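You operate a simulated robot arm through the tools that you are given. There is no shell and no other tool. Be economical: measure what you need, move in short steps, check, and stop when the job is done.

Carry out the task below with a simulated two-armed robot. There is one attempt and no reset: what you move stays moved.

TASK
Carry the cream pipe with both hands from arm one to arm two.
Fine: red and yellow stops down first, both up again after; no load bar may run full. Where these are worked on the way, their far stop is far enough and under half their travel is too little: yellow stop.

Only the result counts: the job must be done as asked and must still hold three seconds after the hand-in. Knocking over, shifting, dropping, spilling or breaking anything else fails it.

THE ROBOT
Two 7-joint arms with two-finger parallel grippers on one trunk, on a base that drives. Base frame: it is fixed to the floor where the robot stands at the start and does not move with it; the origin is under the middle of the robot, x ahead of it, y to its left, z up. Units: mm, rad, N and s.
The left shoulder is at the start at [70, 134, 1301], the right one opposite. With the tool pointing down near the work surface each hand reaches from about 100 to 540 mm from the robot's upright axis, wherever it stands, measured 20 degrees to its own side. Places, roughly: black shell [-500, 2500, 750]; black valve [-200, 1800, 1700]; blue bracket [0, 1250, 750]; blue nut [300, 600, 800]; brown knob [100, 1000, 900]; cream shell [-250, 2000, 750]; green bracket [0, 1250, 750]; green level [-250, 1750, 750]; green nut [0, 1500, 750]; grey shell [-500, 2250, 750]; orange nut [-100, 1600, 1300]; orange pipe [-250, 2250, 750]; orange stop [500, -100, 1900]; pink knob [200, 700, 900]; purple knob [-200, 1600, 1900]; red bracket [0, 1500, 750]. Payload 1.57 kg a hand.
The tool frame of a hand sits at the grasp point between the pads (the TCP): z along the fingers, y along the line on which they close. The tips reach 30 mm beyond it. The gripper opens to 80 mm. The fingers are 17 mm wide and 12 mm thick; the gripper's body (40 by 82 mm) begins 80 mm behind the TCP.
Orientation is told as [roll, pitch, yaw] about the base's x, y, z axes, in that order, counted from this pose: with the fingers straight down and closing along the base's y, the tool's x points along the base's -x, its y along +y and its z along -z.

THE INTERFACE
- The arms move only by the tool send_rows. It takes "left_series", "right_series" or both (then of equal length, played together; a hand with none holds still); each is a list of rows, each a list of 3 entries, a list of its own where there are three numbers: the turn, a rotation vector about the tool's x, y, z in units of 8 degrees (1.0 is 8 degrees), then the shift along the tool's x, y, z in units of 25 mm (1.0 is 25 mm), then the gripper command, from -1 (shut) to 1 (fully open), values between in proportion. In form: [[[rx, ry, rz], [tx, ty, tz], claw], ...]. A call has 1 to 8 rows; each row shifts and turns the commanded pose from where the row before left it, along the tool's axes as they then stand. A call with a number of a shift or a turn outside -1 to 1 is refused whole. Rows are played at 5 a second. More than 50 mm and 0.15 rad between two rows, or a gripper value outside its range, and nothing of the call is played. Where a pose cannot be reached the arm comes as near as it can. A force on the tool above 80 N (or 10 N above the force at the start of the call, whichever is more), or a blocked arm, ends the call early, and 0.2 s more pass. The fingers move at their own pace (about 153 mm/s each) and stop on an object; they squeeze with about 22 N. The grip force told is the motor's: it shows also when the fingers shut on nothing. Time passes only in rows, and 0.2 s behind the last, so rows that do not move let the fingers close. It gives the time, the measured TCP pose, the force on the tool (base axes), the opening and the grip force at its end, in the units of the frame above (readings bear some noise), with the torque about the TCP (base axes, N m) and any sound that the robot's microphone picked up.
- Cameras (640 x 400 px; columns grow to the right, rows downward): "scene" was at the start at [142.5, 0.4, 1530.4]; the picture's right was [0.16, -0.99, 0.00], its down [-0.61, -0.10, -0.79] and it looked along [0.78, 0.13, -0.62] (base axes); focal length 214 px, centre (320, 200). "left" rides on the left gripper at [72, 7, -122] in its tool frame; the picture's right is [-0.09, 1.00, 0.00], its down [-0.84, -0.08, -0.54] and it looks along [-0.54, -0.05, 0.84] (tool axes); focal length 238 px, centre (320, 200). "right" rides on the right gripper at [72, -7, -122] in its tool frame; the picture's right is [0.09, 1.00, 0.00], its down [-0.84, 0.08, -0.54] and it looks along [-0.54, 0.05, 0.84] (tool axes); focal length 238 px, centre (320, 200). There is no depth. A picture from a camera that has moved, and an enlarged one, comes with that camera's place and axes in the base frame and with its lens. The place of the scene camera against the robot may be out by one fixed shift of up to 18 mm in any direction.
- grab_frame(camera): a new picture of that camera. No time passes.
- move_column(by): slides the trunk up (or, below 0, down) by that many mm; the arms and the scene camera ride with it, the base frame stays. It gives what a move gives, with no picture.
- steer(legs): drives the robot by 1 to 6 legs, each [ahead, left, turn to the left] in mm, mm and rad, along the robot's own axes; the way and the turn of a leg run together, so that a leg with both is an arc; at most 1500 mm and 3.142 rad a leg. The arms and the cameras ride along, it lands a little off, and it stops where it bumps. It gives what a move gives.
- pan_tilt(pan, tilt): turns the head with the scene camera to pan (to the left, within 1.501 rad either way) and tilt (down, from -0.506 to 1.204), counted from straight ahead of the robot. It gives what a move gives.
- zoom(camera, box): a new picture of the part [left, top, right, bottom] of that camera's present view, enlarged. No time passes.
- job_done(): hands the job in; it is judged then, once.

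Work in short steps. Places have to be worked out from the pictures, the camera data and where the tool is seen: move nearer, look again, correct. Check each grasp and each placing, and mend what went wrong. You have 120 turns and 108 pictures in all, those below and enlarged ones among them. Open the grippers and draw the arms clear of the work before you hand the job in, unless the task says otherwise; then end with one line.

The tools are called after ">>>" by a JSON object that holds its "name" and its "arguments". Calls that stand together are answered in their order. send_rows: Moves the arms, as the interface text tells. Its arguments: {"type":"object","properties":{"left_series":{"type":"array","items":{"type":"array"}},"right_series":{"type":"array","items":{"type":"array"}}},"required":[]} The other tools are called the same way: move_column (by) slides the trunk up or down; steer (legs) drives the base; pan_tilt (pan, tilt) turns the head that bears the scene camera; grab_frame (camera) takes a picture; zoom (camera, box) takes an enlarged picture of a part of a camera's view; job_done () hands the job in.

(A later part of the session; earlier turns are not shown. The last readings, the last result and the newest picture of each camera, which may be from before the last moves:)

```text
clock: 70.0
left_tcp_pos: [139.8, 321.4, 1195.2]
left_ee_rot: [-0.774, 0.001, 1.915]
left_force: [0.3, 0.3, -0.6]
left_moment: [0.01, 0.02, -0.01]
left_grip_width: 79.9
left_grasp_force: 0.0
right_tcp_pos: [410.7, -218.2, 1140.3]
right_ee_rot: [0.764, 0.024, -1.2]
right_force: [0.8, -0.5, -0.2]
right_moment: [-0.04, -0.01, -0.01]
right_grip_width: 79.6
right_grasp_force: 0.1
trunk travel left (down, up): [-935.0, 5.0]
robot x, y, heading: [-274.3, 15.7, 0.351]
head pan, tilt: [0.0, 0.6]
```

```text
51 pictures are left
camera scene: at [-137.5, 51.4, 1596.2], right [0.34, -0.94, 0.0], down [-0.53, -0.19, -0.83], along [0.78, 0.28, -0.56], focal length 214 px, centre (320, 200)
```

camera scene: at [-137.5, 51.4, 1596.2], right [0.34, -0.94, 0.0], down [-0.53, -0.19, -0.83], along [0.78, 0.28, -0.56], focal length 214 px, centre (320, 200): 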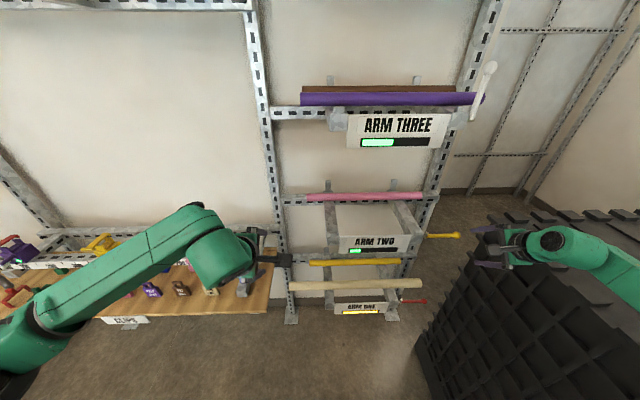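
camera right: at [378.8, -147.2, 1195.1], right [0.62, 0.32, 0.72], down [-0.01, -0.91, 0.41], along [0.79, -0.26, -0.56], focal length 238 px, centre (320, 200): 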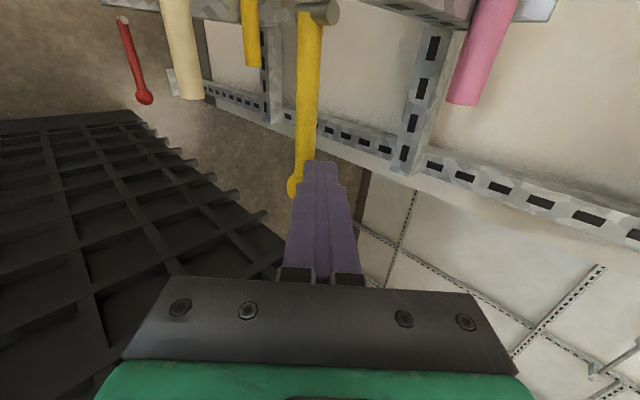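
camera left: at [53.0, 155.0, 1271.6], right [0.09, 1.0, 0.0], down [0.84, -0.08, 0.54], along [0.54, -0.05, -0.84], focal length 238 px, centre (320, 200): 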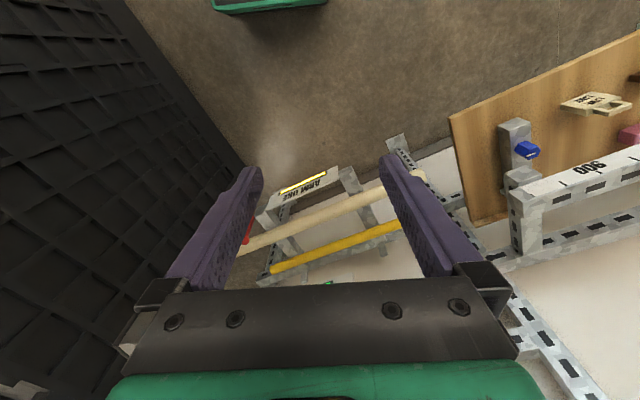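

Both levers are clearly down. I lower the trunk 470 in two moves, then drive forward 90 and right 75 to line up on the pipe.

>>> {"name": "move_column", "arguments": {"by": -400}}

>>> {"name": "move_column", "arguments": {"by": -70}}

>>> {"name": "send_rows", "arguments": {"right_series": [[[0, 0, 0], [0.9, 0.6, -0.6], 1], [[0, 0, 0], [0.9, 0.6, -0.6], 1], [[0, 0, 0], [0.9, 0.6, -0.6], 1], [[0, 0, 0], [0.9, 0.6, -0.6], 1], [[0, 0, 0], [0.9, 0.6, -0.6], 1], [[0, 0, 0], [0.6, 0, 0], 1]], "left_series": [[[0, 0, 0], [0, -0.7, -0.35], 1], [[0, 0, 0], [0, -0.7, -0.35], 1], [[0, 0, 0], [0, -0.7, -0.35], 1], [[0, 0, 0], [0, -0.7, -0.35], 1], [[0, 0, 0], [0, 0, 0], 1], [[0, 0, 0], [0, 0, 0], 1]]}}

>>> {"name": "steer", "arguments": {"legs": [[60, -75, 0]]}}

>>> {"name": "grab_frame", "arguments": {"camera": "scene"}}

>>> {"name": "grab_frame", "arguments": {"camera": "left"}}

>>> {"name": "grab_frame", "arguments": {"camera": "right"}}

```text
clock: 73.8
left_tcp_pos: [139.5, 320.1, 794.7]
left_ee_rot: [-0.772, 0.001, 1.915]
left_force: [0.5, 0.3, -0.1]
left_moment: [0.0, 0.0, 0.0]
left_grip_width: 80.1
left_grasp_force: 0.0
right_tcp_pos: [410.3, -219.0, 740.6]
right_ee_rot: [0.763, 0.023, -1.198]
right_force: [0.3, -0.7, -0.7]
right_moment: [-0.02, 0.06, 0.03]
right_grip_width: 80.2
right_grasp_force: 0.1
trunk travel left (down, up): [-535.0, 405.0]
robot x, y, heading: [-274.8, 16.7, 0.35]
head pan, tilt: [0.0, 0.6]
```

```text
clock: 74.9
left_tcp_pos: [138.8, 320.3, 724.4]
left_ee_rot: [-0.774, 0.003, 1.915]
left_force: [-0.7, 0.3, -0.7]
left_moment: [-0.01, -0.02, -0.03]
left_grip_width: 80.1
left_grasp_force: 0.0
right_tcp_pos: [410.7, -219.2, 668.8]
right_ee_rot: [0.764, 0.025, -1.2]
right_force: [0.1, -0.5, -0.1]
right_moment: [0.01, 0.01, 0.02]
right_grip_width: 79.9
right_grasp_force: 0.1
trunk travel left (down, up): [-465.0, 475.0]
robot x, y, heading: [-271.1, 16.7, 0.352]
head pan, tilt: [0.0, 0.6]
```

```text
clock: 76.3
left_tcp_pos: [162.9, 326.4, 799.0]
left_ee_rot: [-0.772, 0.0, 1.914]
left_force: [-0.1, 0.3, 0.0]
left_moment: [-0.02, 0.01, 0.04]
left_grip_width: 80.0
left_grasp_force: 0.1
right_tcp_pos: [369.1, -101.8, 779.3]
right_ee_rot: [0.76, 0.025, -1.201]
right_force: [-0.1, -0.6, -0.6]
right_moment: [0.02, -0.01, 0.0]
right_grip_width: 80.3
right_grasp_force: 0.1
trunk travel left (down, up): [-465.0, 475.0]
robot x, y, heading: [-270.9, 19.1, 0.35]
head pan, tilt: [0.0, 0.6]
```

```text
clock: 77.5
left_tcp_pos: [246.4, 277.0, 798.9]
left_ee_rot: [-0.774, 0.002, 1.913]
left_force: [0.4, 1.0, 0.1]
left_moment: [0.0, 0.02, 0.02]
left_grip_width: 80.0
left_grasp_force: 0.1
right_tcp_pos: [451.2, -153.0, 778.0]
right_ee_rot: [0.761, 0.025, -1.201]
right_force: [-0.3, 0.2, -0.2]
right_moment: [-0.02, -0.02, 0.02]
right_grip_width: 80.2
right_grasp_force: 0.1
trunk travel left (down, up): [-465.0, 475.0]
robot x, y, heading: [-193.3, -30.8, 0.35]
head pan, tilt: [0.0, 0.6]
```

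```text
50 pictures are left
camera scene: at [-54.6, 1.0, 1126.1], right [0.34, -0.94, 0.0], down [-0.53, -0.19, -0.82], along [0.78, 0.28, -0.57], focal length 214 px, centre (320, 200)
```

scene: 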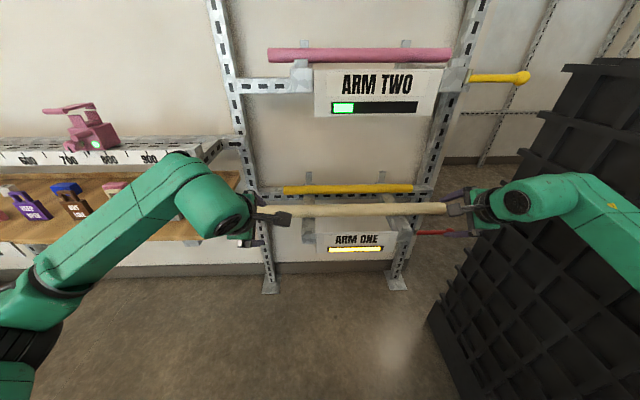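

```text
49 pictures are left
camera left: at [184.3, 179.1, 882.3], right [-0.7, -0.15, -0.7], down [-0.59, 0.68, 0.44], along [0.41, 0.72, -0.57], focal length 238 px, centre (320, 200)
```

left: 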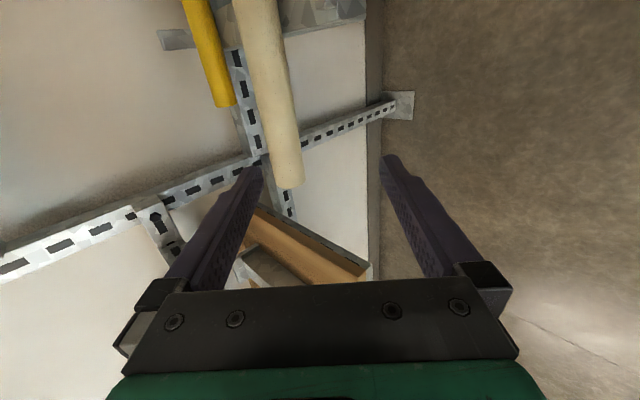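

```text
48 pictures are left
camera right: at [342.9, -120.5, 864.7], right [0.65, 0.33, 0.69], down [0.01, -0.91, 0.43], along [0.76, -0.27, -0.59], focal length 238 px, centre (320, 200)
```

right: 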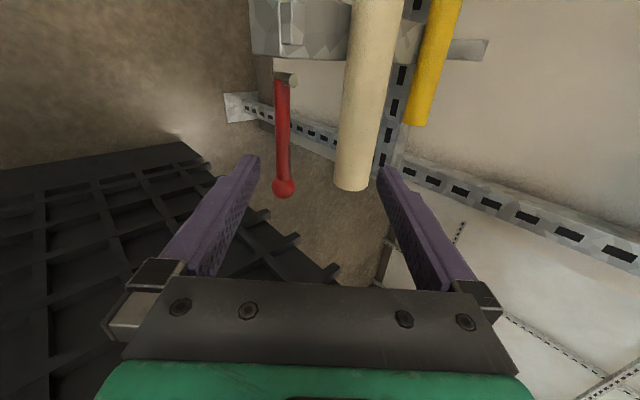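

Both hands are placed well: pipe axis about n=467, z=729, ends at u −338 and +250. I shift both hands up-forward to centre on the axis and go in most of the way, leaving 30 mm.

>>> {"name": "send_rows", "arguments": {"right_series": [[[0, 0, 0], [0, 0.7, 0], 1], [[0, 0, 0], [0, 0.7, 0], 1], [[0, 0, 0], [0, 0, 0.55], 1], [[0, 0, 0], [0, 0, 0.55], 1], [[0, 0, 0], [0, 0, 0.55], 1], [[0, 0, 0], [0, 0, 0.55], 1], [[0, 0, 0], [0, 0, 0.55], 1]], "left_series": [[[0, 0, 0], [-0.3, -1, 0], 1], [[0, 0, 0], [-0.3, -1, 0], 1], [[0, 0, 0], [0, 0, 0.95], 1], [[0, 0, 0], [0, 0, 0.95], 1], [[0, 0, 0], [0, 0, 0.95], 1], [[0, 0, 0], [0, 0, 0.95], 1], [[0, 0, 0], [0, 0, 0.95], 1]]}}

>>> {"name": "grab_frame", "arguments": {"camera": "left"}}

>>> {"name": "grab_frame", "arguments": {"camera": "right"}}

```text
clock: 79.1
left_tcp_pos: [354.7, 330.8, 749.7]
left_ee_rot: [-0.773, 0.001, 1.913]
left_force: [-0.7, -1.1, -0.1]
left_moment: [-0.03, 0.0, -0.02]
left_grip_width: 79.8
left_grasp_force: 0.0
right_tcp_pos: [519.9, -123.8, 752.1]
right_ee_rot: [0.76, 0.022, -1.201]
right_force: [0.4, -0.3, -0.2]
right_moment: [0.01, -0.02, 0.0]
right_grip_width: 79.9
right_grasp_force: 0.2
trunk travel left (down, up): [-465.0, 475.0]
robot x, y, heading: [-194.1, -32.3, 0.347]
head pan, tilt: [0.0, 0.6]
```

```text
47 pictures are left
camera left: at [291.4, 233.1, 832.1], right [-0.7, -0.15, -0.7], down [-0.59, 0.68, 0.44], along [0.41, 0.72, -0.57], focal length 238 px, centre (320, 200)
```

left: 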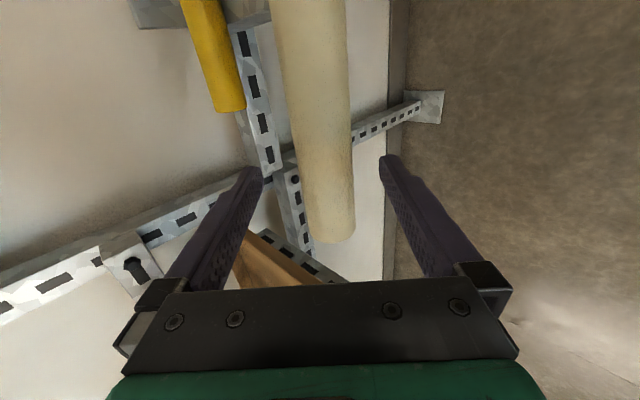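

```text
46 pictures are left
camera right: at [411.4, -92.1, 837.6], right [0.64, 0.33, 0.69], down [0.01, -0.9, 0.43], along [0.76, -0.27, -0.59], focal length 238 px, centre (320, 200)
```

right: 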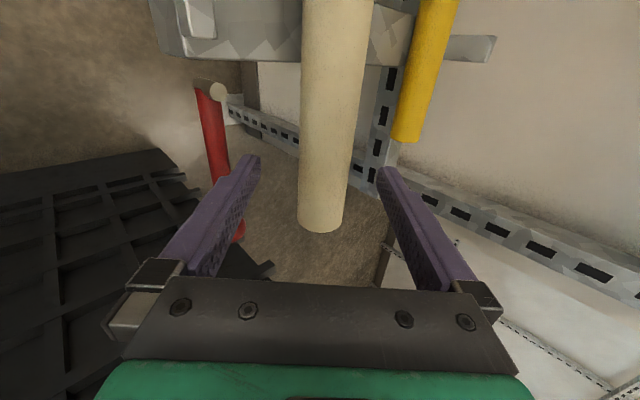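

Both hands straddle the pipe. I go in the last 29 mm with the right hand nudged 5 mm upward-forward, then close both.

>>> {"name": "send_rows", "arguments": {"right_series": [[[0, 0, 0], [0, 0.2, 0.4], 0.65], [[0, 0, 0], [0, 0, 0.4], 0.65], [[0, 0, 0], [0, 0, 0.36], 0.65], [[0, 0, 0], [0, 0, 0], 0.2], [[0, 0, 0], [0, 0, 0], -1], [[0, 0, 0], [0, 0, 0], -1], [[0, 0, 0], [0, 0, 0], -1]], "left_series": [[[0, 0, 0], [0, 0, 0.4], 0.65], [[0, 0, 0], [0, 0, 0.4], 0.65], [[0, 0, 0], [0, 0, 0.4], 0.65], [[0, 0, 0], [0, 0, 0], 0.2], [[0, 0, 0], [0, 0, 0], -1], [[0, 0, 0], [0, 0, 0], -1], [[0, 0, 0], [0, 0, 0], -1]]}}

>>> {"name": "grab_frame", "arguments": {"camera": "left"}}

>>> {"name": "grab_frame", "arguments": {"camera": "right"}}

```text
clock: 80.7
left_tcp_pos: [372.0, 338.5, 725.3]
left_ee_rot: [-0.772, 0.002, 1.914]
left_force: [1.0, 0.1, 0.4]
left_moment: [0.05, 0.26, 0.43]
left_grip_width: 39.6
left_grasp_force: 22.4
right_tcp_pos: [542.7, -114.9, 734.9]
right_ee_rot: [0.761, 0.024, -1.2]
right_force: [-2.2, -0.7, -0.2]
right_moment: [-0.25, -0.19, 0.24]
right_grip_width: 39.8
right_grasp_force: 21.7
trunk travel left (down, up): [-465.0, 475.0]
robot x, y, heading: [-194.2, -28.0, 0.347]
head pan, tilt: [0.0, 0.6]
```

```text
45 pictures are left
camera left: at [311.0, 241.2, 809.5], right [-0.7, -0.15, -0.69], down [-0.59, 0.68, 0.44], along [0.4, 0.72, -0.57], focal length 238 px, centre (320, 200)
```

left: 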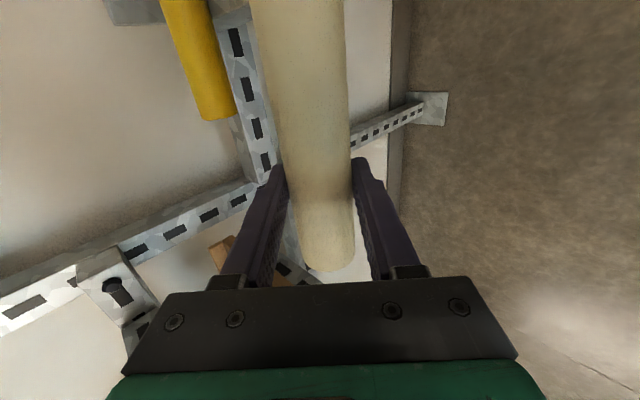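

```text
44 pictures are left
camera right: at [433.2, -83.0, 820.7], right [0.65, 0.33, 0.69], down [0.01, -0.9, 0.43], along [0.76, -0.27, -0.59], focal length 238 px, centre (320, 200)
```

right: 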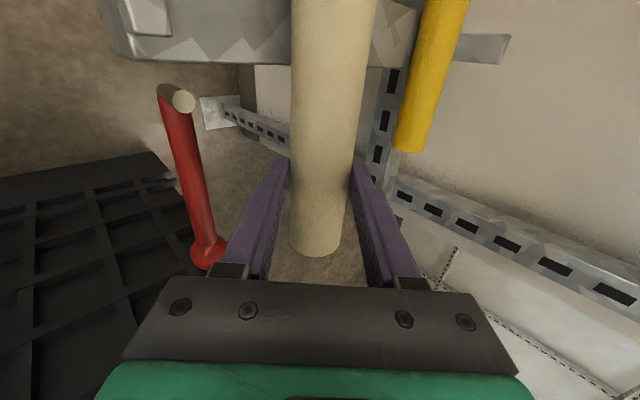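

Both hands grip the pipe (39.6 and 39.8 mm). I lift it 30 mm with the column and check the forces.

>>> {"name": "move_column", "arguments": {"by": 30}}

>>> {"name": "grab_frame", "arguments": {"camera": "scene"}}

```text
clock: 81.4
left_tcp_pos: [374.2, 338.8, 755.3]
left_ee_rot: [-0.772, 0.002, 1.916]
left_force: [2.1, 0.7, -5.0]
left_moment: [-0.16, 0.16, 0.36]
left_grip_width: 39.3
left_grasp_force: 21.7
right_tcp_pos: [542.4, -115.6, 762.9]
right_ee_rot: [0.758, 0.026, -1.2]
right_force: [-2.6, 0.3, -6.1]
right_moment: [-0.11, -0.16, 0.4]
right_grip_width: 39.5
right_grasp_force: 21.8
trunk travel left (down, up): [-495.0, 445.0]
robot x, y, heading: [-196.8, -32.3, 0.35]
head pan, tilt: [0.0, 0.6]
```

```text
43 pictures are left
camera scene: at [-52.4, 2.1, 1155.8], right [0.34, -0.94, 0.0], down [-0.53, -0.19, -0.82], along [0.77, 0.28, -0.57], focal length 214 px, centre (320, 200)
```

scene: 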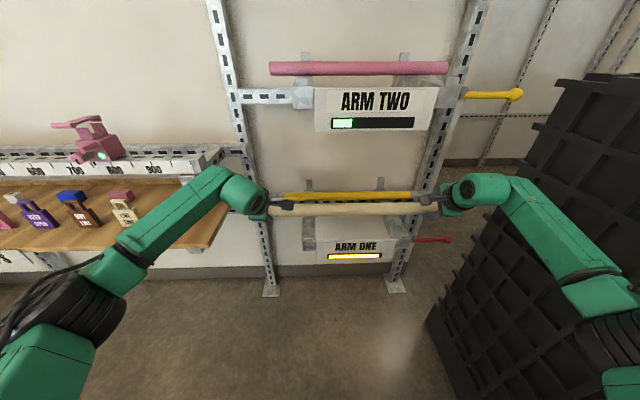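

Lifted cleanly, about 11 N in total. I raise 10 more and back the robot 140 mm to bring the pipe clear of the front of the arms.

>>> {"name": "move_column", "arguments": {"by": 10}}

>>> {"name": "steer", "arguments": {"legs": [[-145, 0, 0]]}}

>>> {"name": "grab_frame", "arguments": {"camera": "scene"}}

```text
clock: 82.0
left_tcp_pos: [373.5, 339.6, 766.5]
left_ee_rot: [-0.77, 0.004, 1.914]
left_force: [1.1, 1.2, -3.5]
left_moment: [-0.4, 0.09, 0.25]
left_grip_width: 39.7
left_grasp_force: 22.0
right_tcp_pos: [543.4, -113.1, 774.1]
right_ee_rot: [0.759, 0.024, -1.2]
right_force: [-0.1, -0.6, -6.9]
right_moment: [-0.26, -0.17, 0.31]
right_grip_width: 39.2
right_grasp_force: 22.0
trunk travel left (down, up): [-505.0, 435.0]
robot x, y, heading: [-194.9, -28.9, 0.349]
head pan, tilt: [0.0, 0.6]
```

```text
clock: 83.3
left_tcp_pos: [236.4, 293.0, 766.9]
left_ee_rot: [-0.772, 0.0, 1.92]
left_force: [0.4, 1.4, -2.9]
left_moment: [-0.54, 0.0, 0.15]
left_grip_width: 39.5
left_grasp_force: 21.7
right_tcp_pos: [408.5, -159.3, 774.6]
right_ee_rot: [0.76, 0.024, -1.196]
right_force: [0.3, -1.4, -7.3]
right_moment: [-0.57, -0.26, 0.03]
right_grip_width: 39.4
right_grasp_force: 22.3
trunk travel left (down, up): [-505.0, 435.0]
robot x, y, heading: [-327.9, -81.4, 0.352]
head pan, tilt: [0.0, 0.6]
```

```text
42 pictures are left
camera scene: at [-187.5, -46.4, 1165.9], right [0.34, -0.94, 0.0], down [-0.53, -0.2, -0.82], along [0.77, 0.28, -0.57], focal length 214 px, centre (320, 200)
```

scene: 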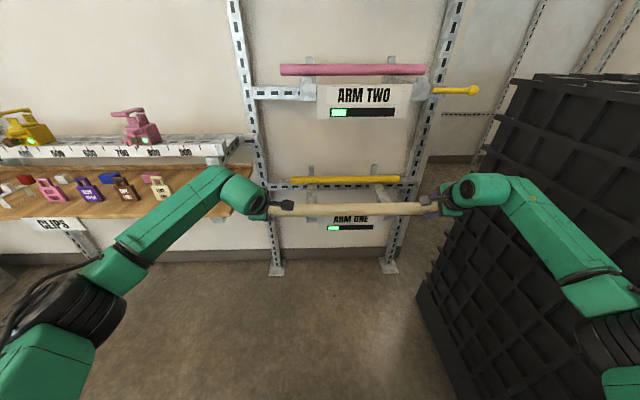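

Arm one's bar has dropped to about a quarter. The pipe is clear in front; I raise the column by 400, then 25.

>>> {"name": "move_column", "arguments": {"by": 400}}

>>> {"name": "move_column", "arguments": {"by": 28}}

>>> {"name": "grab_frame", "arguments": {"camera": "scene"}}

>>> {"name": "grab_frame", "arguments": {"camera": "right"}}

>>> {"name": "grab_frame", "arguments": {"camera": "left"}}

```text
clock: 87.2
left_tcp_pos: [239.0, 292.5, 1165.5]
left_ee_rot: [-0.772, 0.001, 1.918]
left_force: [1.1, -0.6, -3.9]
left_moment: [-0.4, 0.0, 0.19]
left_grip_width: 39.5
left_grasp_force: 22.1
right_tcp_pos: [411.1, -160.0, 1174.4]
right_ee_rot: [0.759, 0.023, -1.195]
right_force: [-0.5, -0.3, -7.3]
right_moment: [-0.34, -0.2, 0.16]
right_grip_width: 39.3
right_grasp_force: 22.3
trunk travel left (down, up): [-905.0, 35.0]
robot x, y, heading: [-326.3, -79.6, 0.354]
head pan, tilt: [0.0, 0.6]
```

```text
clock: 87.9
left_tcp_pos: [237.7, 294.0, 1193.0]
left_ee_rot: [-0.771, 0.003, 1.92]
left_force: [1.1, 0.3, -4.8]
left_moment: [-0.31, 0.01, 0.26]
left_grip_width: 39.6
left_grasp_force: 22.2
right_tcp_pos: [409.6, -159.1, 1201.4]
right_ee_rot: [0.76, 0.025, -1.194]
right_force: [-1.0, 0.4, -6.5]
right_moment: [-0.27, -0.13, 0.29]
right_grip_width: 39.3
right_grasp_force: 22.0
trunk travel left (down, up): [-933.0, 7.0]
robot x, y, heading: [-327.5, -80.6, 0.351]
head pan, tilt: [0.0, 0.6]
```

```text
41 pictures are left
camera scene: at [-186.5, -46.0, 1594.0], right [0.34, -0.94, 0.0], down [-0.53, -0.2, -0.82], along [0.77, 0.28, -0.57], focal length 214 px, centre (320, 200)
```

scene: 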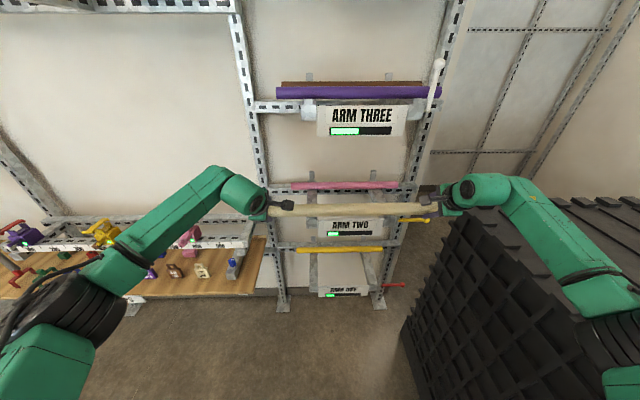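

```text
40 pictures are left
camera right: at [301.2, -128.3, 1288.2], right [0.64, 0.34, 0.69], down [0.02, -0.9, 0.43], along [0.76, -0.26, -0.59], focal length 238 px, centre (320, 200)
```

right: 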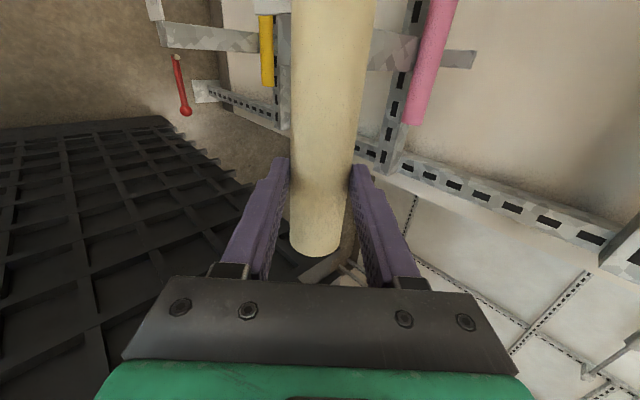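

```text
39 pictures are left
camera left: at [177.4, 195.2, 1277.3], right [-0.7, -0.16, -0.69], down [-0.59, 0.68, 0.44], along [0.4, 0.72, -0.57], focal length 238 px, centre (320, 200)
```

left: 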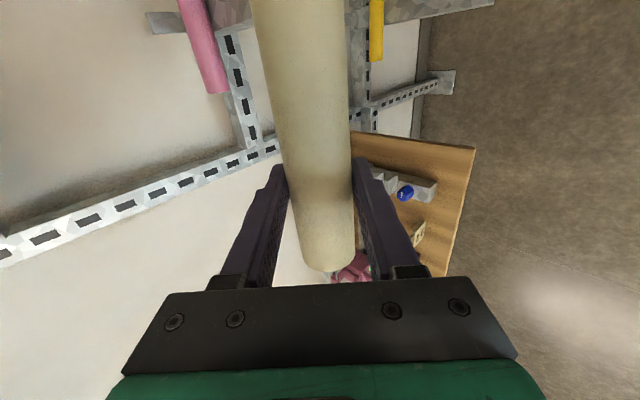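

The pipe is above arm two's level and clear. I drive forward 142 mm to bring it over the prongs.

>>> {"name": "steer", "arguments": {"legs": [[142, 0, 0]]}}

>>> {"name": "grab_frame", "arguments": {"camera": "right"}}

>>> {"name": "grab_frame", "arguments": {"camera": "scene"}}

```text
clock: 89.2
left_tcp_pos: [371.8, 341.5, 1196.3]
left_ee_rot: [-0.775, 0.002, 1.919]
left_force: [1.5, 0.1, -5.1]
left_moment: [-0.23, 0.11, 0.41]
left_grip_width: 39.5
left_grasp_force: 21.4
right_tcp_pos: [542.8, -112.2, 1203.2]
right_ee_rot: [0.764, 0.023, -1.196]
right_force: [-2.3, 0.1, -6.1]
right_moment: [-0.22, -0.11, 0.27]
right_grip_width: 39.6
right_grasp_force: 22.3
trunk travel left (down, up): [-933.0, 7.0]
robot x, y, heading: [-193.2, -30.8, 0.354]
head pan, tilt: [0.0, 0.6]
```

```text
38 pictures are left
camera right: at [434.1, -79.8, 1289.9], right [0.64, 0.33, 0.69], down [0.01, -0.9, 0.43], along [0.77, -0.26, -0.59], focal length 238 px, centre (320, 200)
```

right: 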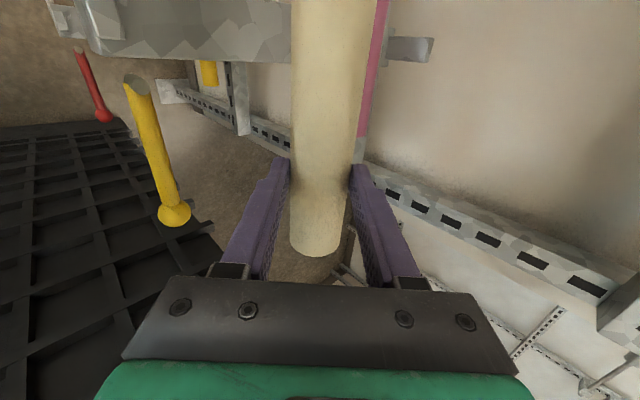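

```text
37 pictures are left
camera scene: at [-54.5, 2.4, 1594.4], right [0.34, -0.94, 0.0], down [-0.53, -0.19, -0.83], along [0.78, 0.28, -0.56], focal length 214 px, centre (320, 200)
```

scene: 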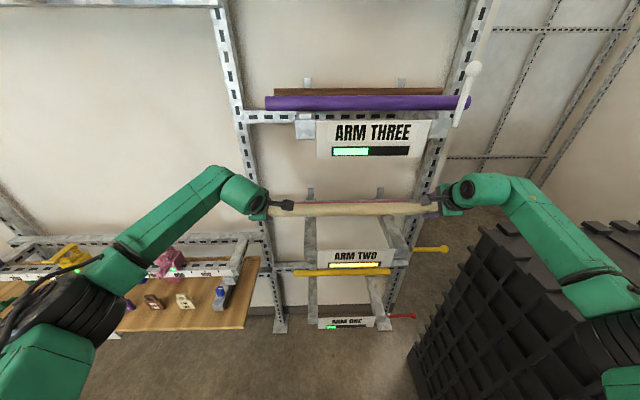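

Arm two's bar has jumped to yellow merely with the pipe above it; I zoom to see how full it is.

>>> {"name": "zoom", "arguments": {"camera": "scene", "box": [310, 235, 400, 285]}}

```text
7.11 times, centred on (355, 260) of scene
camera zoom: at [-54.5, 2.4, 1594.4], right [0.34, -0.94, 0.0], down [-0.53, -0.19, -0.83], along [0.78, 0.28, -0.56], focal length 1525 px, centre (71, -227)
```

zoom: 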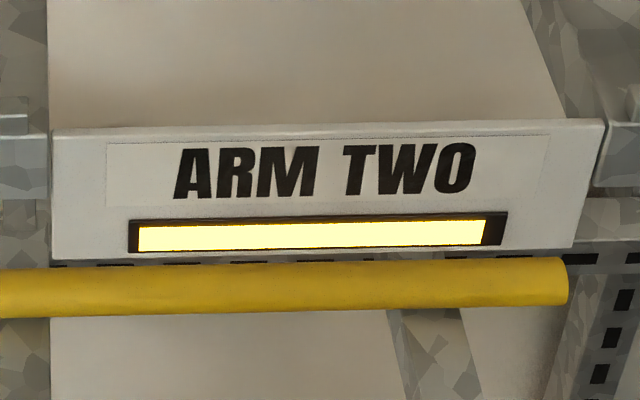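

It is at about 95 %, not full, as arm one was. The pipe's fore-aft position matches its old seat; I lower 45 mm, then feel for contact.

>>> {"name": "move_column", "arguments": {"by": -45}}

>>> {"name": "move_column", "arguments": {"by": -8}}

>>> {"name": "grab_frame", "arguments": {"camera": "right"}}

```text
clock: 90.1
left_tcp_pos: [376.3, 342.8, 1148.1]
left_ee_rot: [-0.769, 0.002, 1.92]
left_force: [2.1, -0.9, -4.5]
left_moment: [-0.06, 0.08, 0.56]
left_grip_width: 39.4
left_grasp_force: 22.0
right_tcp_pos: [546.5, -109.3, 1154.8]
right_ee_rot: [0.758, 0.023, -1.195]
right_force: [-1.7, 0.6, -6.7]
right_moment: [-0.42, -0.22, 0.3]
right_grip_width: 39.3
right_grasp_force: 22.3
trunk travel left (down, up): [-888.0, 52.0]
robot x, y, heading: [-194.6, -32.6, 0.351]
head pan, tilt: [0.0, 0.6]
```

```text
clock: 90.7
left_tcp_pos: [375.7, 343.6, 1140.2]
left_ee_rot: [-0.769, -0.001, 1.922]
left_force: [1.4, 0.3, -3.7]
left_moment: [-0.25, 0.07, 0.44]
left_grip_width: 39.2
left_grasp_force: 21.8
right_tcp_pos: [547.0, -110.0, 1148.4]
right_ee_rot: [0.757, 0.023, -1.196]
right_force: [-1.3, -0.6, -6.4]
right_moment: [-0.42, -0.1, 0.49]
right_grip_width: 39.7
right_grasp_force: 22.1
trunk travel left (down, up): [-880.0, 60.0]
robot x, y, heading: [-190.0, -31.2, 0.355]
head pan, tilt: [0.0, 0.6]
```

```text
35 pictures are left
camera right: at [438.5, -78.2, 1234.2], right [0.65, 0.34, 0.69], down [0.02, -0.9, 0.43], along [0.76, -0.26, -0.59], focal length 238 px, centre (320, 200)
```

right: 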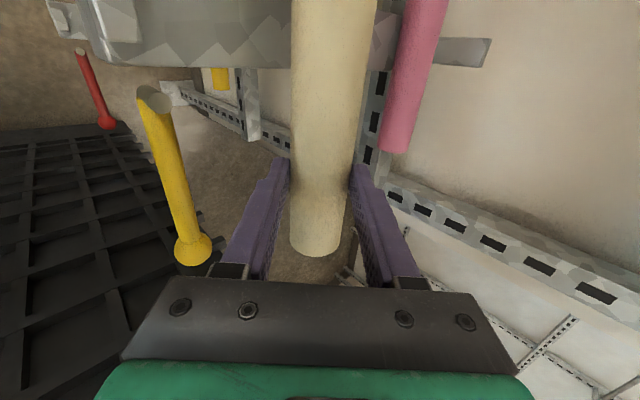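

Still carrying full weight; I lower in small steps.

>>> {"name": "move_column", "arguments": {"by": -4}}

>>> {"name": "move_column", "arguments": {"by": -3}}

```text
clock: 91.2
left_tcp_pos: [375.5, 343.0, 1135.9]
left_ee_rot: [-0.772, 0.003, 1.918]
left_force: [1.7, -0.6, -3.7]
left_moment: [-0.43, -0.09, 0.23]
left_grip_width: 39.5
left_grasp_force: 21.5
right_tcp_pos: [546.6, -109.2, 1143.2]
right_ee_rot: [0.758, 0.024, -1.196]
right_force: [-2.2, -0.4, -7.8]
right_moment: [-0.33, -0.07, 0.44]
right_grip_width: 39.6
right_grasp_force: 21.9
trunk travel left (down, up): [-876.0, 64.0]
robot x, y, heading: [-191.4, -33.0, 0.351]
head pan, tilt: [0.0, 0.6]
```

```text
clock: 91.7
left_tcp_pos: [374.9, 343.7, 1133.7]
left_ee_rot: [-0.772, 0.002, 1.919]
left_force: [1.8, -0.4, -3.2]
left_moment: [-0.51, -0.05, 0.23]
left_grip_width: 39.5
left_grasp_force: 22.4
right_tcp_pos: [546.8, -111.5, 1141.6]
right_ee_rot: [0.758, 0.025, -1.195]
right_force: [-0.4, 0.4, -6.9]
right_moment: [-0.32, -0.1, 0.25]
right_grip_width: 39.2
right_grasp_force: 22.2
trunk travel left (down, up): [-873.0, 67.0]
robot x, y, heading: [-192.5, -28.4, 0.354]
head pan, tilt: [0.0, 0.6]
```

No contact yet; a few more small steps.

>>> {"name": "move_column", "arguments": {"by": -4}}

>>> {"name": "move_column", "arguments": {"by": -3}}

>>> {"name": "grab_frame", "arguments": {"camera": "left"}}

```text
clock: 92.3
left_tcp_pos: [375.4, 342.6, 1128.8]
left_ee_rot: [-0.772, 0.002, 1.917]
left_force: [1.3, -1.3, -3.3]
left_moment: [-0.47, -0.04, 0.16]
left_grip_width: 39.6
left_grasp_force: 22.5
right_tcp_pos: [547.1, -110.2, 1137.7]
right_ee_rot: [0.758, 0.025, -1.196]
right_force: [-1.0, 0.6, -7.5]
right_moment: [-0.35, -0.13, 0.16]
right_grip_width: 39.2
right_grasp_force: 22.3
trunk travel left (down, up): [-869.0, 71.0]
robot x, y, heading: [-192.7, -32.0, 0.352]
head pan, tilt: [0.0, 0.6]
```

```text
clock: 92.8
left_tcp_pos: [374.8, 342.9, 1126.0]
left_ee_rot: [-0.772, 0.003, 1.918]
left_force: [0.5, -0.3, -3.6]
left_moment: [-0.45, -0.03, 0.13]
left_grip_width: 39.4
left_grasp_force: 22.2
right_tcp_pos: [546.8, -110.3, 1134.9]
right_ee_rot: [0.761, 0.021, -1.195]
right_force: [-0.7, 0.1, -7.6]
right_moment: [-0.38, -0.17, 0.16]
right_grip_width: 39.4
right_grasp_force: 22.1
trunk travel left (down, up): [-866.0, 74.0]
robot x, y, heading: [-190.4, -34.7, 0.352]
head pan, tilt: [0.0, 0.6]
```

```text
34 pictures are left
camera left: at [313.8, 245.1, 1210.1], right [-0.7, -0.16, -0.69], down [-0.59, 0.68, 0.44], along [0.4, 0.72, -0.57], focal length 238 px, centre (320, 200)
```

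left: 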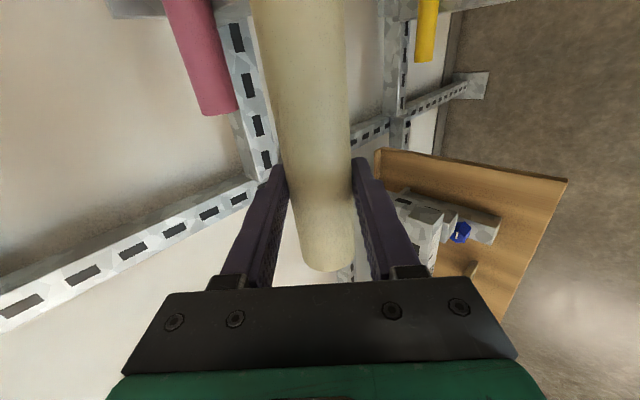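

The view now closely matches the one at rest on arm one. I keep lowering gently.

>>> {"name": "move_column", "arguments": {"by": -3}}

>>> {"name": "move_column", "arguments": {"by": -3}}

```text
clock: 93.3
left_tcp_pos: [374.2, 342.0, 1126.2]
left_ee_rot: [-0.775, 0.003, 1.918]
left_force: [1.7, 0.5, 2.0]
left_moment: [-0.42, -0.1, 0.17]
left_grip_width: 39.7
left_grasp_force: 21.9
right_tcp_pos: [545.2, -109.6, 1135.3]
right_ee_rot: [0.766, 0.025, -1.195]
right_force: [3.2, 0.5, 1.4]
right_moment: [-0.45, -0.51, 0.15]
right_grip_width: 39.2
right_grasp_force: 22.5
trunk travel left (down, up): [-863.0, 77.0]
robot x, y, heading: [-191.6, -33.8, 0.355]
head pan, tilt: [0.0, 0.6]
```

```text
clock: 93.8
left_tcp_pos: [372.3, 342.1, 1124.6]
left_ee_rot: [-0.78, 0.003, 1.917]
left_force: [6.6, 3.1, 11.8]
left_moment: [-0.08, -0.33, 0.21]
left_grip_width: 39.4
left_grasp_force: 21.8
right_tcp_pos: [543.2, -110.9, 1135.0]
right_ee_rot: [0.771, 0.026, -1.195]
right_force: [6.8, -0.7, 13.7]
right_moment: [-0.03, -0.76, 0.22]
right_grip_width: 39.9
right_grasp_force: 22.4
trunk travel left (down, up): [-860.0, 80.0]
robot x, y, heading: [-189.3, -33.2, 0.351]
head pan, tilt: [0.0, 0.6]
```

Both hands touch down together. I raise 3 mm to take off the pressure, then check the bar before releasing.

>>> {"name": "move_column", "arguments": {"by": 3}}

>>> {"name": "grab_frame", "arguments": {"camera": "scene"}}

```text
clock: 94.3
left_tcp_pos: [371.3, 343.1, 1126.3]
left_ee_rot: [-0.774, 0.003, 1.92]
left_force: [4.6, 2.3, 8.4]
left_moment: [-0.56, -0.48, 0.1]
left_grip_width: 39.7
left_grasp_force: 21.9
right_tcp_pos: [543.5, -110.3, 1136.2]
right_ee_rot: [0.762, 0.025, -1.197]
right_force: [6.7, -1.7, 12.2]
right_moment: [0.23, -0.49, 0.38]
right_grip_width: 39.3
right_grasp_force: 22.1
trunk travel left (down, up): [-863.0, 77.0]
robot x, y, heading: [-189.2, -32.7, 0.356]
head pan, tilt: [0.0, 0.6]
```

```text
33 pictures are left
camera scene: at [-54.2, 3.3, 1524.4], right [0.34, -0.94, 0.0], down [-0.53, -0.19, -0.83], along [0.77, 0.28, -0.56], focal length 214 px, centre (320, 200)
```

scene: 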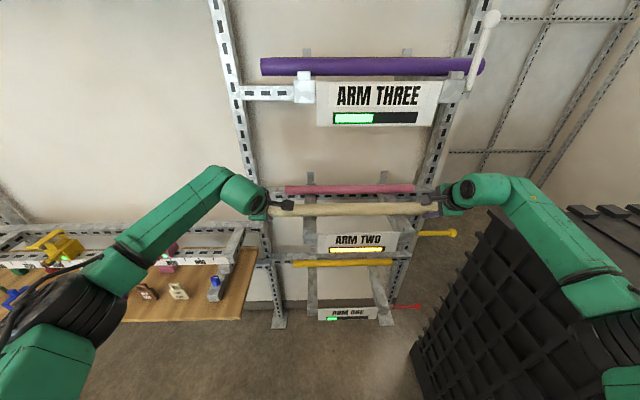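

Some pressure remains; I raise 2 mm more and then open both hands in place.

>>> {"name": "move_column", "arguments": {"by": 2}}

>>> {"name": "send_rows", "arguments": {"right_series": [[[0, 0, 0], [0, 0, 0], 0.15], [[0, 0, 0], [0, 0, 0], 0.3], [[0, 0, 0], [0, 0, 0], 0.5]], "left_series": [[[0, 0, 0], [0, 0, 0], 0.15], [[0, 0, 0], [0, 0, 0], 0.3], [[0, 0, 0], [0, 0, 0], 0.5]]}}

>>> {"name": "grab_frame", "arguments": {"camera": "left"}}

>>> {"name": "grab_frame", "arguments": {"camera": "right"}}

```text
clock: 94.9
left_tcp_pos: [371.6, 342.8, 1126.5]
left_ee_rot: [-0.768, 0.001, 1.919]
left_force: [2.5, 0.6, 1.3]
left_moment: [-0.61, -0.26, 0.18]
left_grip_width: 39.5
left_grasp_force: 22.2
right_tcp_pos: [543.7, -110.6, 1135.3]
right_ee_rot: [0.759, 0.024, -1.195]
right_force: [3.0, -1.0, 7.3]
right_moment: [0.04, -0.39, 0.24]
right_grip_width: 39.5
right_grasp_force: 22.2
trunk travel left (down, up): [-865.0, 75.0]
robot x, y, heading: [-191.7, -28.9, 0.354]
head pan, tilt: [0.0, 0.6]
```

```text
clock: 95.7
left_tcp_pos: [372.4, 342.7, 1127.2]
left_ee_rot: [-0.773, 0.001, 1.918]
left_force: [-0.4, -0.5, 0.0]
left_moment: [0.02, -0.01, -0.03]
left_grip_width: 60.0
left_grasp_force: 0.1
right_tcp_pos: [545.1, -110.5, 1135.6]
right_ee_rot: [0.763, 0.023, -1.195]
right_force: [0.6, -0.3, 0.5]
right_moment: [0.02, -0.01, -0.02]
right_grip_width: 60.3
right_grasp_force: 0.1
trunk travel left (down, up): [-865.0, 75.0]
robot x, y, heading: [-191.2, -32.6, 0.35]
head pan, tilt: [0.0, 0.6]
```

```text
32 pictures are left
camera left: at [311.4, 244.5, 1210.3], right [-0.7, -0.16, -0.7], down [-0.59, 0.68, 0.44], along [0.4, 0.72, -0.57], focal length 238 px, centre (320, 200)
```

left: 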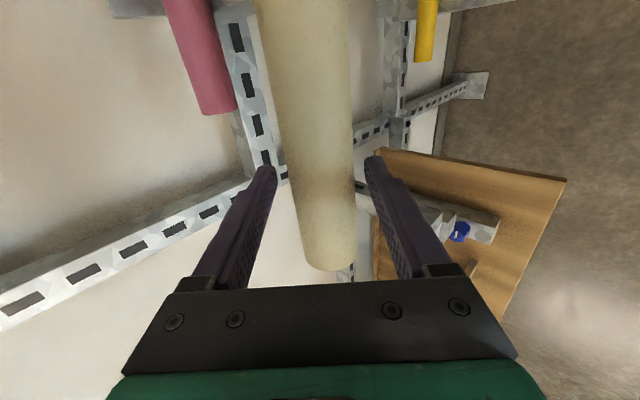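

```text
31 pictures are left
camera right: at [435.2, -79.0, 1221.1], right [0.64, 0.33, 0.69], down [0.01, -0.9, 0.43], along [0.77, -0.26, -0.59], focal length 238 px, centre (320, 200)
```

right: 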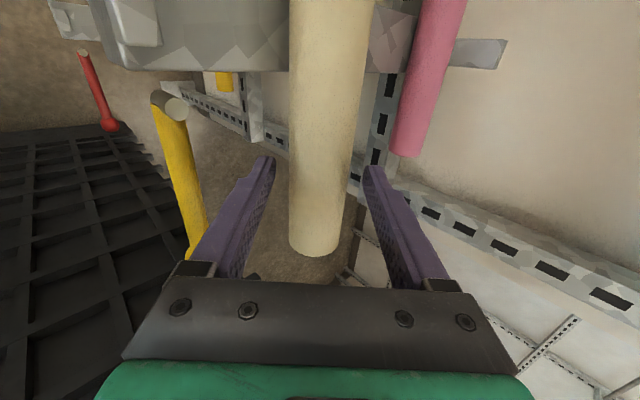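

The pipe rests on arm two and both hands are free. I withdraw both along the tool axis and look at the result.

>>> {"name": "send_rows", "arguments": {"right_series": [[[0, 0, 0], [0, 0, -0.5], 0.7], [[0, 0, 0], [0, 0, -0.9], 0.7], [[0, 0, 0], [0, 0, -0.9], 0.7], [[0, 0, 0], [0, 0, -0.9], 0.7], [[0, 0, 0], [0, 0, -0.9], 0.7]], "left_series": [[[0, 0, 0], [0, 0, -0.5], 0.7], [[0, 0, 0], [0, 0, -0.9], 0.7], [[0, 0, 0], [0, 0, -0.9], 0.7], [[0, 0, 0], [0, 0, -0.9], 0.7], [[0, 0, 0], [0, 0, -0.9], 0.7]]}}

>>> {"name": "steer", "arguments": {"legs": [[-70, 70, 0]]}}

>>> {"name": "grab_frame", "arguments": {"camera": "scene"}}

>>> {"name": "grab_frame", "arguments": {"camera": "right"}}

```text
clock: 96.9
left_tcp_pos: [304.2, 316.8, 1200.7]
left_ee_rot: [-0.775, 0.003, 1.92]
left_force: [0.2, 0.0, -0.3]
left_moment: [0.01, 0.01, 0.02]
left_grip_width: 67.9
left_grasp_force: 0.0
right_tcp_pos: [478.4, -139.6, 1211.2]
right_ee_rot: [0.763, 0.023, -1.196]
right_force: [0.3, -0.7, -0.3]
right_moment: [-0.02, 0.0, -0.01]
right_grip_width: 67.7
right_grasp_force: 0.1
trunk travel left (down, up): [-865.0, 75.0]
robot x, y, heading: [-190.1, -28.6, 0.352]
head pan, tilt: [0.0, 0.6]
```

```text
clock: 98.0
left_tcp_pos: [219.9, 357.7, 1198.5]
left_ee_rot: [-0.771, 0.001, 1.918]
left_force: [1.3, -0.1, 0.7]
left_moment: [0.04, -0.01, 0.0]
left_grip_width: 67.8
left_grasp_force: 0.0
right_tcp_pos: [393.2, -99.0, 1206.3]
right_ee_rot: [0.758, 0.027, -1.197]
right_force: [0.5, 0.4, 0.5]
right_moment: [0.02, 0.03, -0.01]
right_grip_width: 67.9
right_grasp_force: 0.0
trunk travel left (down, up): [-865.0, 75.0]
robot x, y, heading: [-281.3, 18.2, 0.35]
head pan, tilt: [0.0, 0.6]
```

```text
30 pictures are left
camera scene: at [-138.4, 43.7, 1525.8], right [0.34, -0.94, 0.0], down [-0.53, -0.19, -0.82], along [0.77, 0.28, -0.57], focal length 214 px, centre (320, 200)
```

scene: 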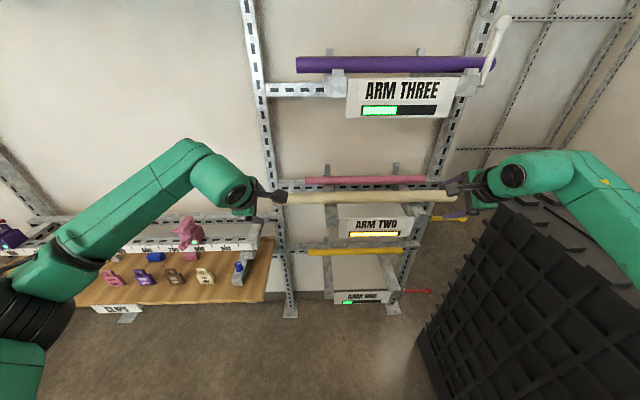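

```text
29 pictures are left
camera right: at [284.9, -66.9, 1293.1], right [0.65, 0.33, 0.69], down [0.01, -0.91, 0.42], along [0.76, -0.26, -0.59], focal length 238 px, centre (320, 200)
```

right: 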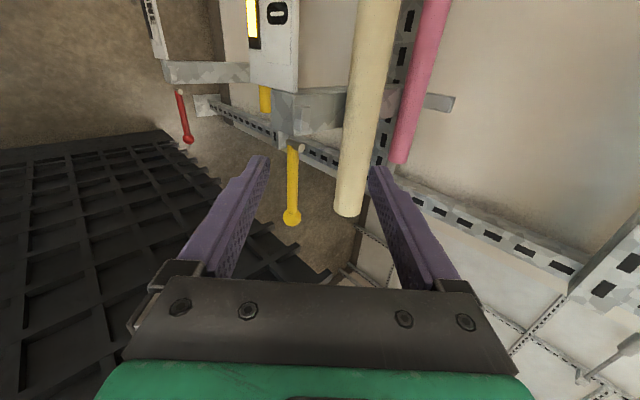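

The cream pipe lies on arm two with both pipes seated; the bar is yellow but not full. Yellow's ball is at n=413, u=−340, z=1089. I bring the closed right hand down and round to just below and in front of it.

>>> {"name": "send_rows", "arguments": {"right_series": [[[0, 0, 0], [-0.91, -0.8, 0.83], -1], [[0, 0, 0], [-0.91, -0.8, 0.83], -1], [[0, 0, 0], [-0.91, -0.8, 0.83], -1], [[0, 0, 0], [-0.91, -0.8, 0.83], -1], [[0, 0, 0], [-0.91, -0.8, 0.83], -1]]}}

>>> {"name": "grab_frame", "arguments": {"camera": "right"}}

```text
clock: 99.2
left_tcp_pos: [218.1, 359.0, 1198.7]
left_ee_rot: [-0.772, 0.0, 1.917]
left_force: [-1.0, -0.8, -0.6]
left_moment: [0.02, -0.01, 0.05]
left_grip_width: 68.1
left_grasp_force: 0.0
right_tcp_pos: [430.2, -201.6, 1061.7]
right_ee_rot: [0.761, 0.026, -1.197]
right_force: [-0.3, 0.6, -1.2]
right_moment: [0.02, 0.0, 0.03]
right_grip_width: 0.3
right_grasp_force: 21.5
trunk travel left (down, up): [-865.0, 75.0]
robot x, y, heading: [-279.8, 11.3, 0.346]
head pan, tilt: [0.0, 0.6]
```

```text
28 pictures are left
camera right: at [321.9, -169.7, 1147.1], right [0.64, 0.33, 0.69], down [0.01, -0.9, 0.43], along [0.76, -0.27, -0.59], focal length 238 px, centre (320, 200)
```

right: 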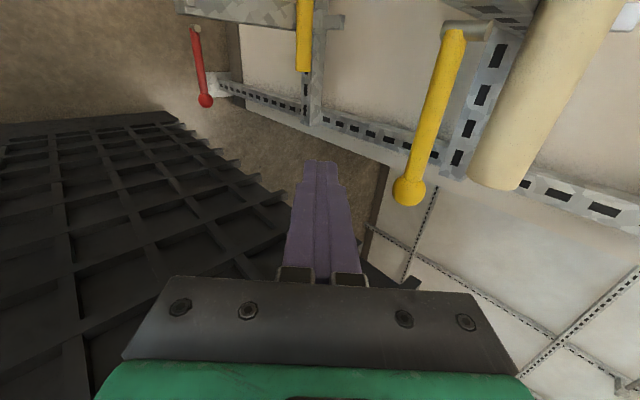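

The fingers are in front of and below the ball. I shift 10 mm right, go forward 64 mm to get under it, and look.

>>> {"name": "send_rows", "arguments": {"right_series": [[[0, 0, 0], [-0.4, 0.5, 0.6], -1], [[0, 0, 0], [0, 0.62, 0.6], -1], [[0, 0, 0], [0, 0.62, 0.6], -1]]}}

>>> {"name": "grab_frame", "arguments": {"camera": "right"}}

```text
clock: 100.0
left_tcp_pos: [215.6, 361.6, 1199.1]
left_ee_rot: [-0.772, 0.003, 1.917]
left_force: [0.1, -0.6, -0.2]
left_moment: [0.0, -0.01, 0.01]
left_grip_width: 68.1
left_grasp_force: 0.1
right_tcp_pos: [490.7, -186.1, 1058.2]
right_ee_rot: [0.758, 0.024, -1.197]
right_force: [0.2, 0.9, 0.4]
right_moment: [-0.01, 0.01, -0.02]
right_grip_width: 0.0
right_grasp_force: 20.9
trunk travel left (down, up): [-865.0, 75.0]
robot x, y, heading: [-279.1, 11.0, 0.352]
head pan, tilt: [0.0, 0.6]
```

```text
27 pictures are left
camera right: at [382.8, -153.9, 1144.5], right [0.64, 0.34, 0.69], down [0.01, -0.9, 0.43], along [0.77, -0.27, -0.59], focal length 238 px, centre (320, 200)
```

right: 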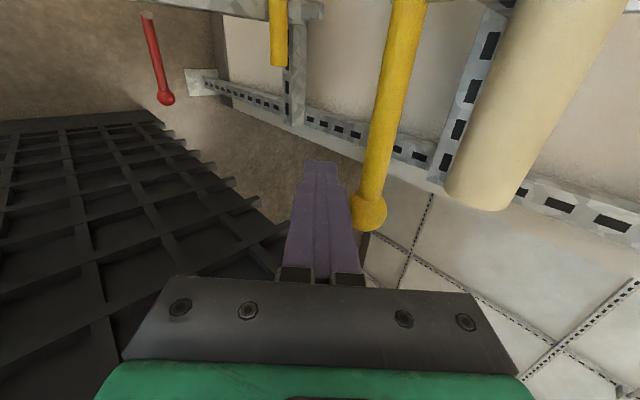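

The fingers are under and beside the ball. I push up along the return arc, about half way first.

>>> {"name": "send_rows", "arguments": {"right_series": [[[0, 0, 0], [-0.4, 0.44, -0.46], -1], [[0, 0, 0], [0, 0.44, -0.46], -1], [[0, 0, 0], [0.1, 0.48, -0.51], -1], [[0, 0, 0], [0.14, 0.48, -0.51], -1], [[0, 0, 0], [0.23, 0.345, -0.36], -1], [[0, 0, 0], [0.23, 0.345, -0.36], -1]]}}

>>> {"name": "grab_frame", "arguments": {"camera": "right"}}

```text
clock: 101.4
left_tcp_pos: [215.7, 360.4, 1199.9]
left_ee_rot: [-0.772, 0.001, 1.916]
left_force: [0.1, 0.4, 0.1]
left_moment: [0.02, 0.0, 0.02]
left_grip_width: 67.9
left_grasp_force: 0.1
right_tcp_pos: [491.7, -182.0, 1152.5]
right_ee_rot: [0.762, 0.022, -1.199]
right_force: [0.7, -0.9, -0.5]
right_moment: [-0.02, 0.01, -0.04]
right_grip_width: 0.0
right_grasp_force: 21.4
trunk travel left (down, up): [-865.0, 75.0]
robot x, y, heading: [-281.6, 10.6, 0.351]
head pan, tilt: [0.0, 0.6]
```

```text
26 pictures are left
camera right: at [382.2, -150.4, 1238.5], right [0.64, 0.33, 0.69], down [0.01, -0.9, 0.43], along [0.77, -0.27, -0.59], focal length 238 px, centre (320, 200)
```

right: 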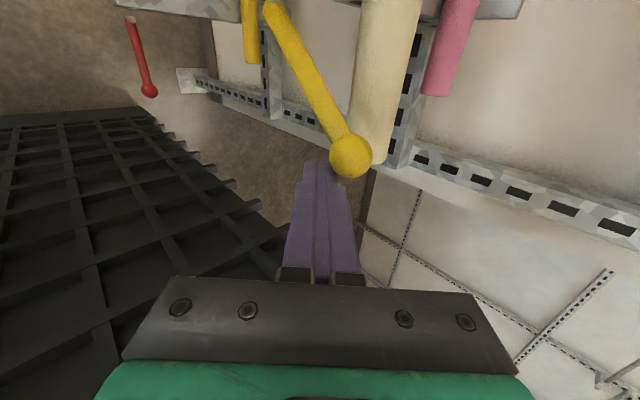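

The lever is about half way up and riding on the fingers. I carry on up and left to upright.

>>> {"name": "send_rows", "arguments": {"right_series": [[[0, 0, 0], [0.33, 0.3, -0.31], -1], [[0, 0, 0], [0.33, 0.3, -0.31], -1], [[0, 0, 0], [0.42, 0.23, -0.25], -1], [[0, 0, 0], [0.42, 0.23, -0.25], -1], [[0, 0, 0], [0.48, 0.1, -0.1], -1], [[0, 0, 0], [0.48, 0.05, -0.05], -1]]}}

>>> {"name": "grab_frame", "arguments": {"camera": "right"}}

```text
clock: 102.8
left_tcp_pos: [216.7, 359.9, 1199.6]
left_ee_rot: [-0.772, 0.003, 1.917]
left_force: [1.2, 0.4, -0.1]
left_moment: [0.02, 0.0, 0.02]
left_grip_width: 68.1
left_grasp_force: 0.1
right_tcp_pos: [466.6, -124.8, 1197.1]
right_ee_rot: [0.762, 0.024, -1.198]
right_force: [0.4, 0.7, 0.1]
right_moment: [-0.03, 0.01, 0.01]
right_grip_width: 0.0
right_grasp_force: 21.6
trunk travel left (down, up): [-865.0, 75.0]
robot x, y, heading: [-280.0, 12.0, 0.352]
head pan, tilt: [0.0, 0.6]
```

```text
25 pictures are left
camera right: at [357.3, -93.6, 1282.6], right [0.64, 0.33, 0.69], down [0.01, -0.9, 0.43], along [0.76, -0.27, -0.59], focal length 238 px, centre (320, 200)
```

right: 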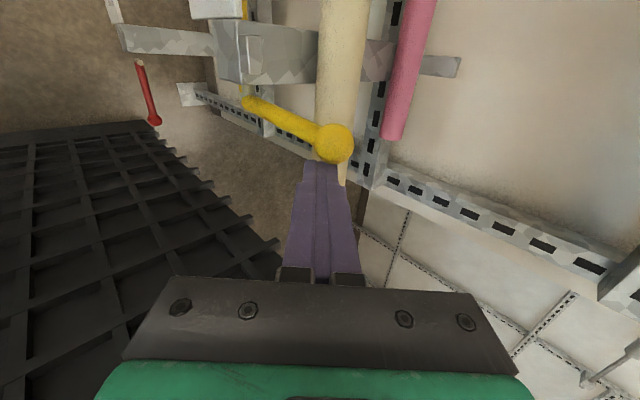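

Almost upright. I push left in small steps until it meets its stop.

>>> {"name": "send_rows", "arguments": {"right_series": [[[0, 0, 0], [0.25, 0, 0], -1], [[0, 0, 0], [0.25, 0, 0], -1], [[0, 0, 0], [0.2, 0, 0], -1]]}}

>>> {"name": "grab_frame", "arguments": {"camera": "right"}}

```text
clock: 103.6
left_tcp_pos: [218.4, 353.2, 1200.0]
left_ee_rot: [-0.774, -0.002, 1.917]
left_force: [0.4, -0.5, -0.7]
left_moment: [0.0, -0.01, 0.03]
left_grip_width: 68.2
left_grasp_force: 0.1
right_tcp_pos: [463.8, -117.3, 1197.2]
right_ee_rot: [0.76, 0.028, -1.202]
right_force: [6.3, -15.2, 2.4]
right_moment: [-0.21, -0.19, -0.3]
right_grip_width: 0.1
right_grasp_force: 21.3
trunk travel left (down, up): [-865.0, 75.0]
robot x, y, heading: [-276.9, 12.8, 0.348]
head pan, tilt: [0.0, 0.6]
```

```text
24 pictures are left
camera right: at [354.4, -85.2, 1281.7], right [0.65, 0.33, 0.69], down [0.01, -0.91, 0.42], along [0.76, -0.27, -0.59], focal length 238 px, centre (320, 200)
```

right: 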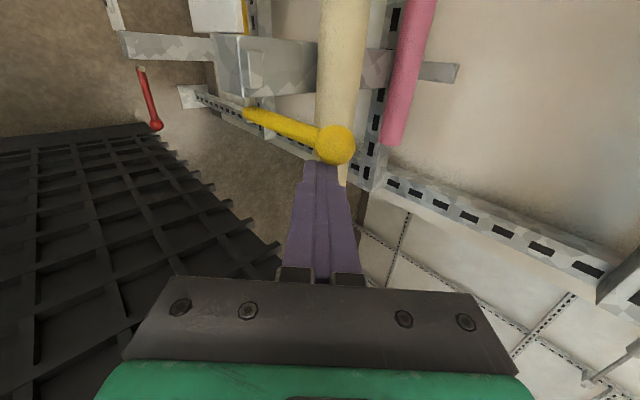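

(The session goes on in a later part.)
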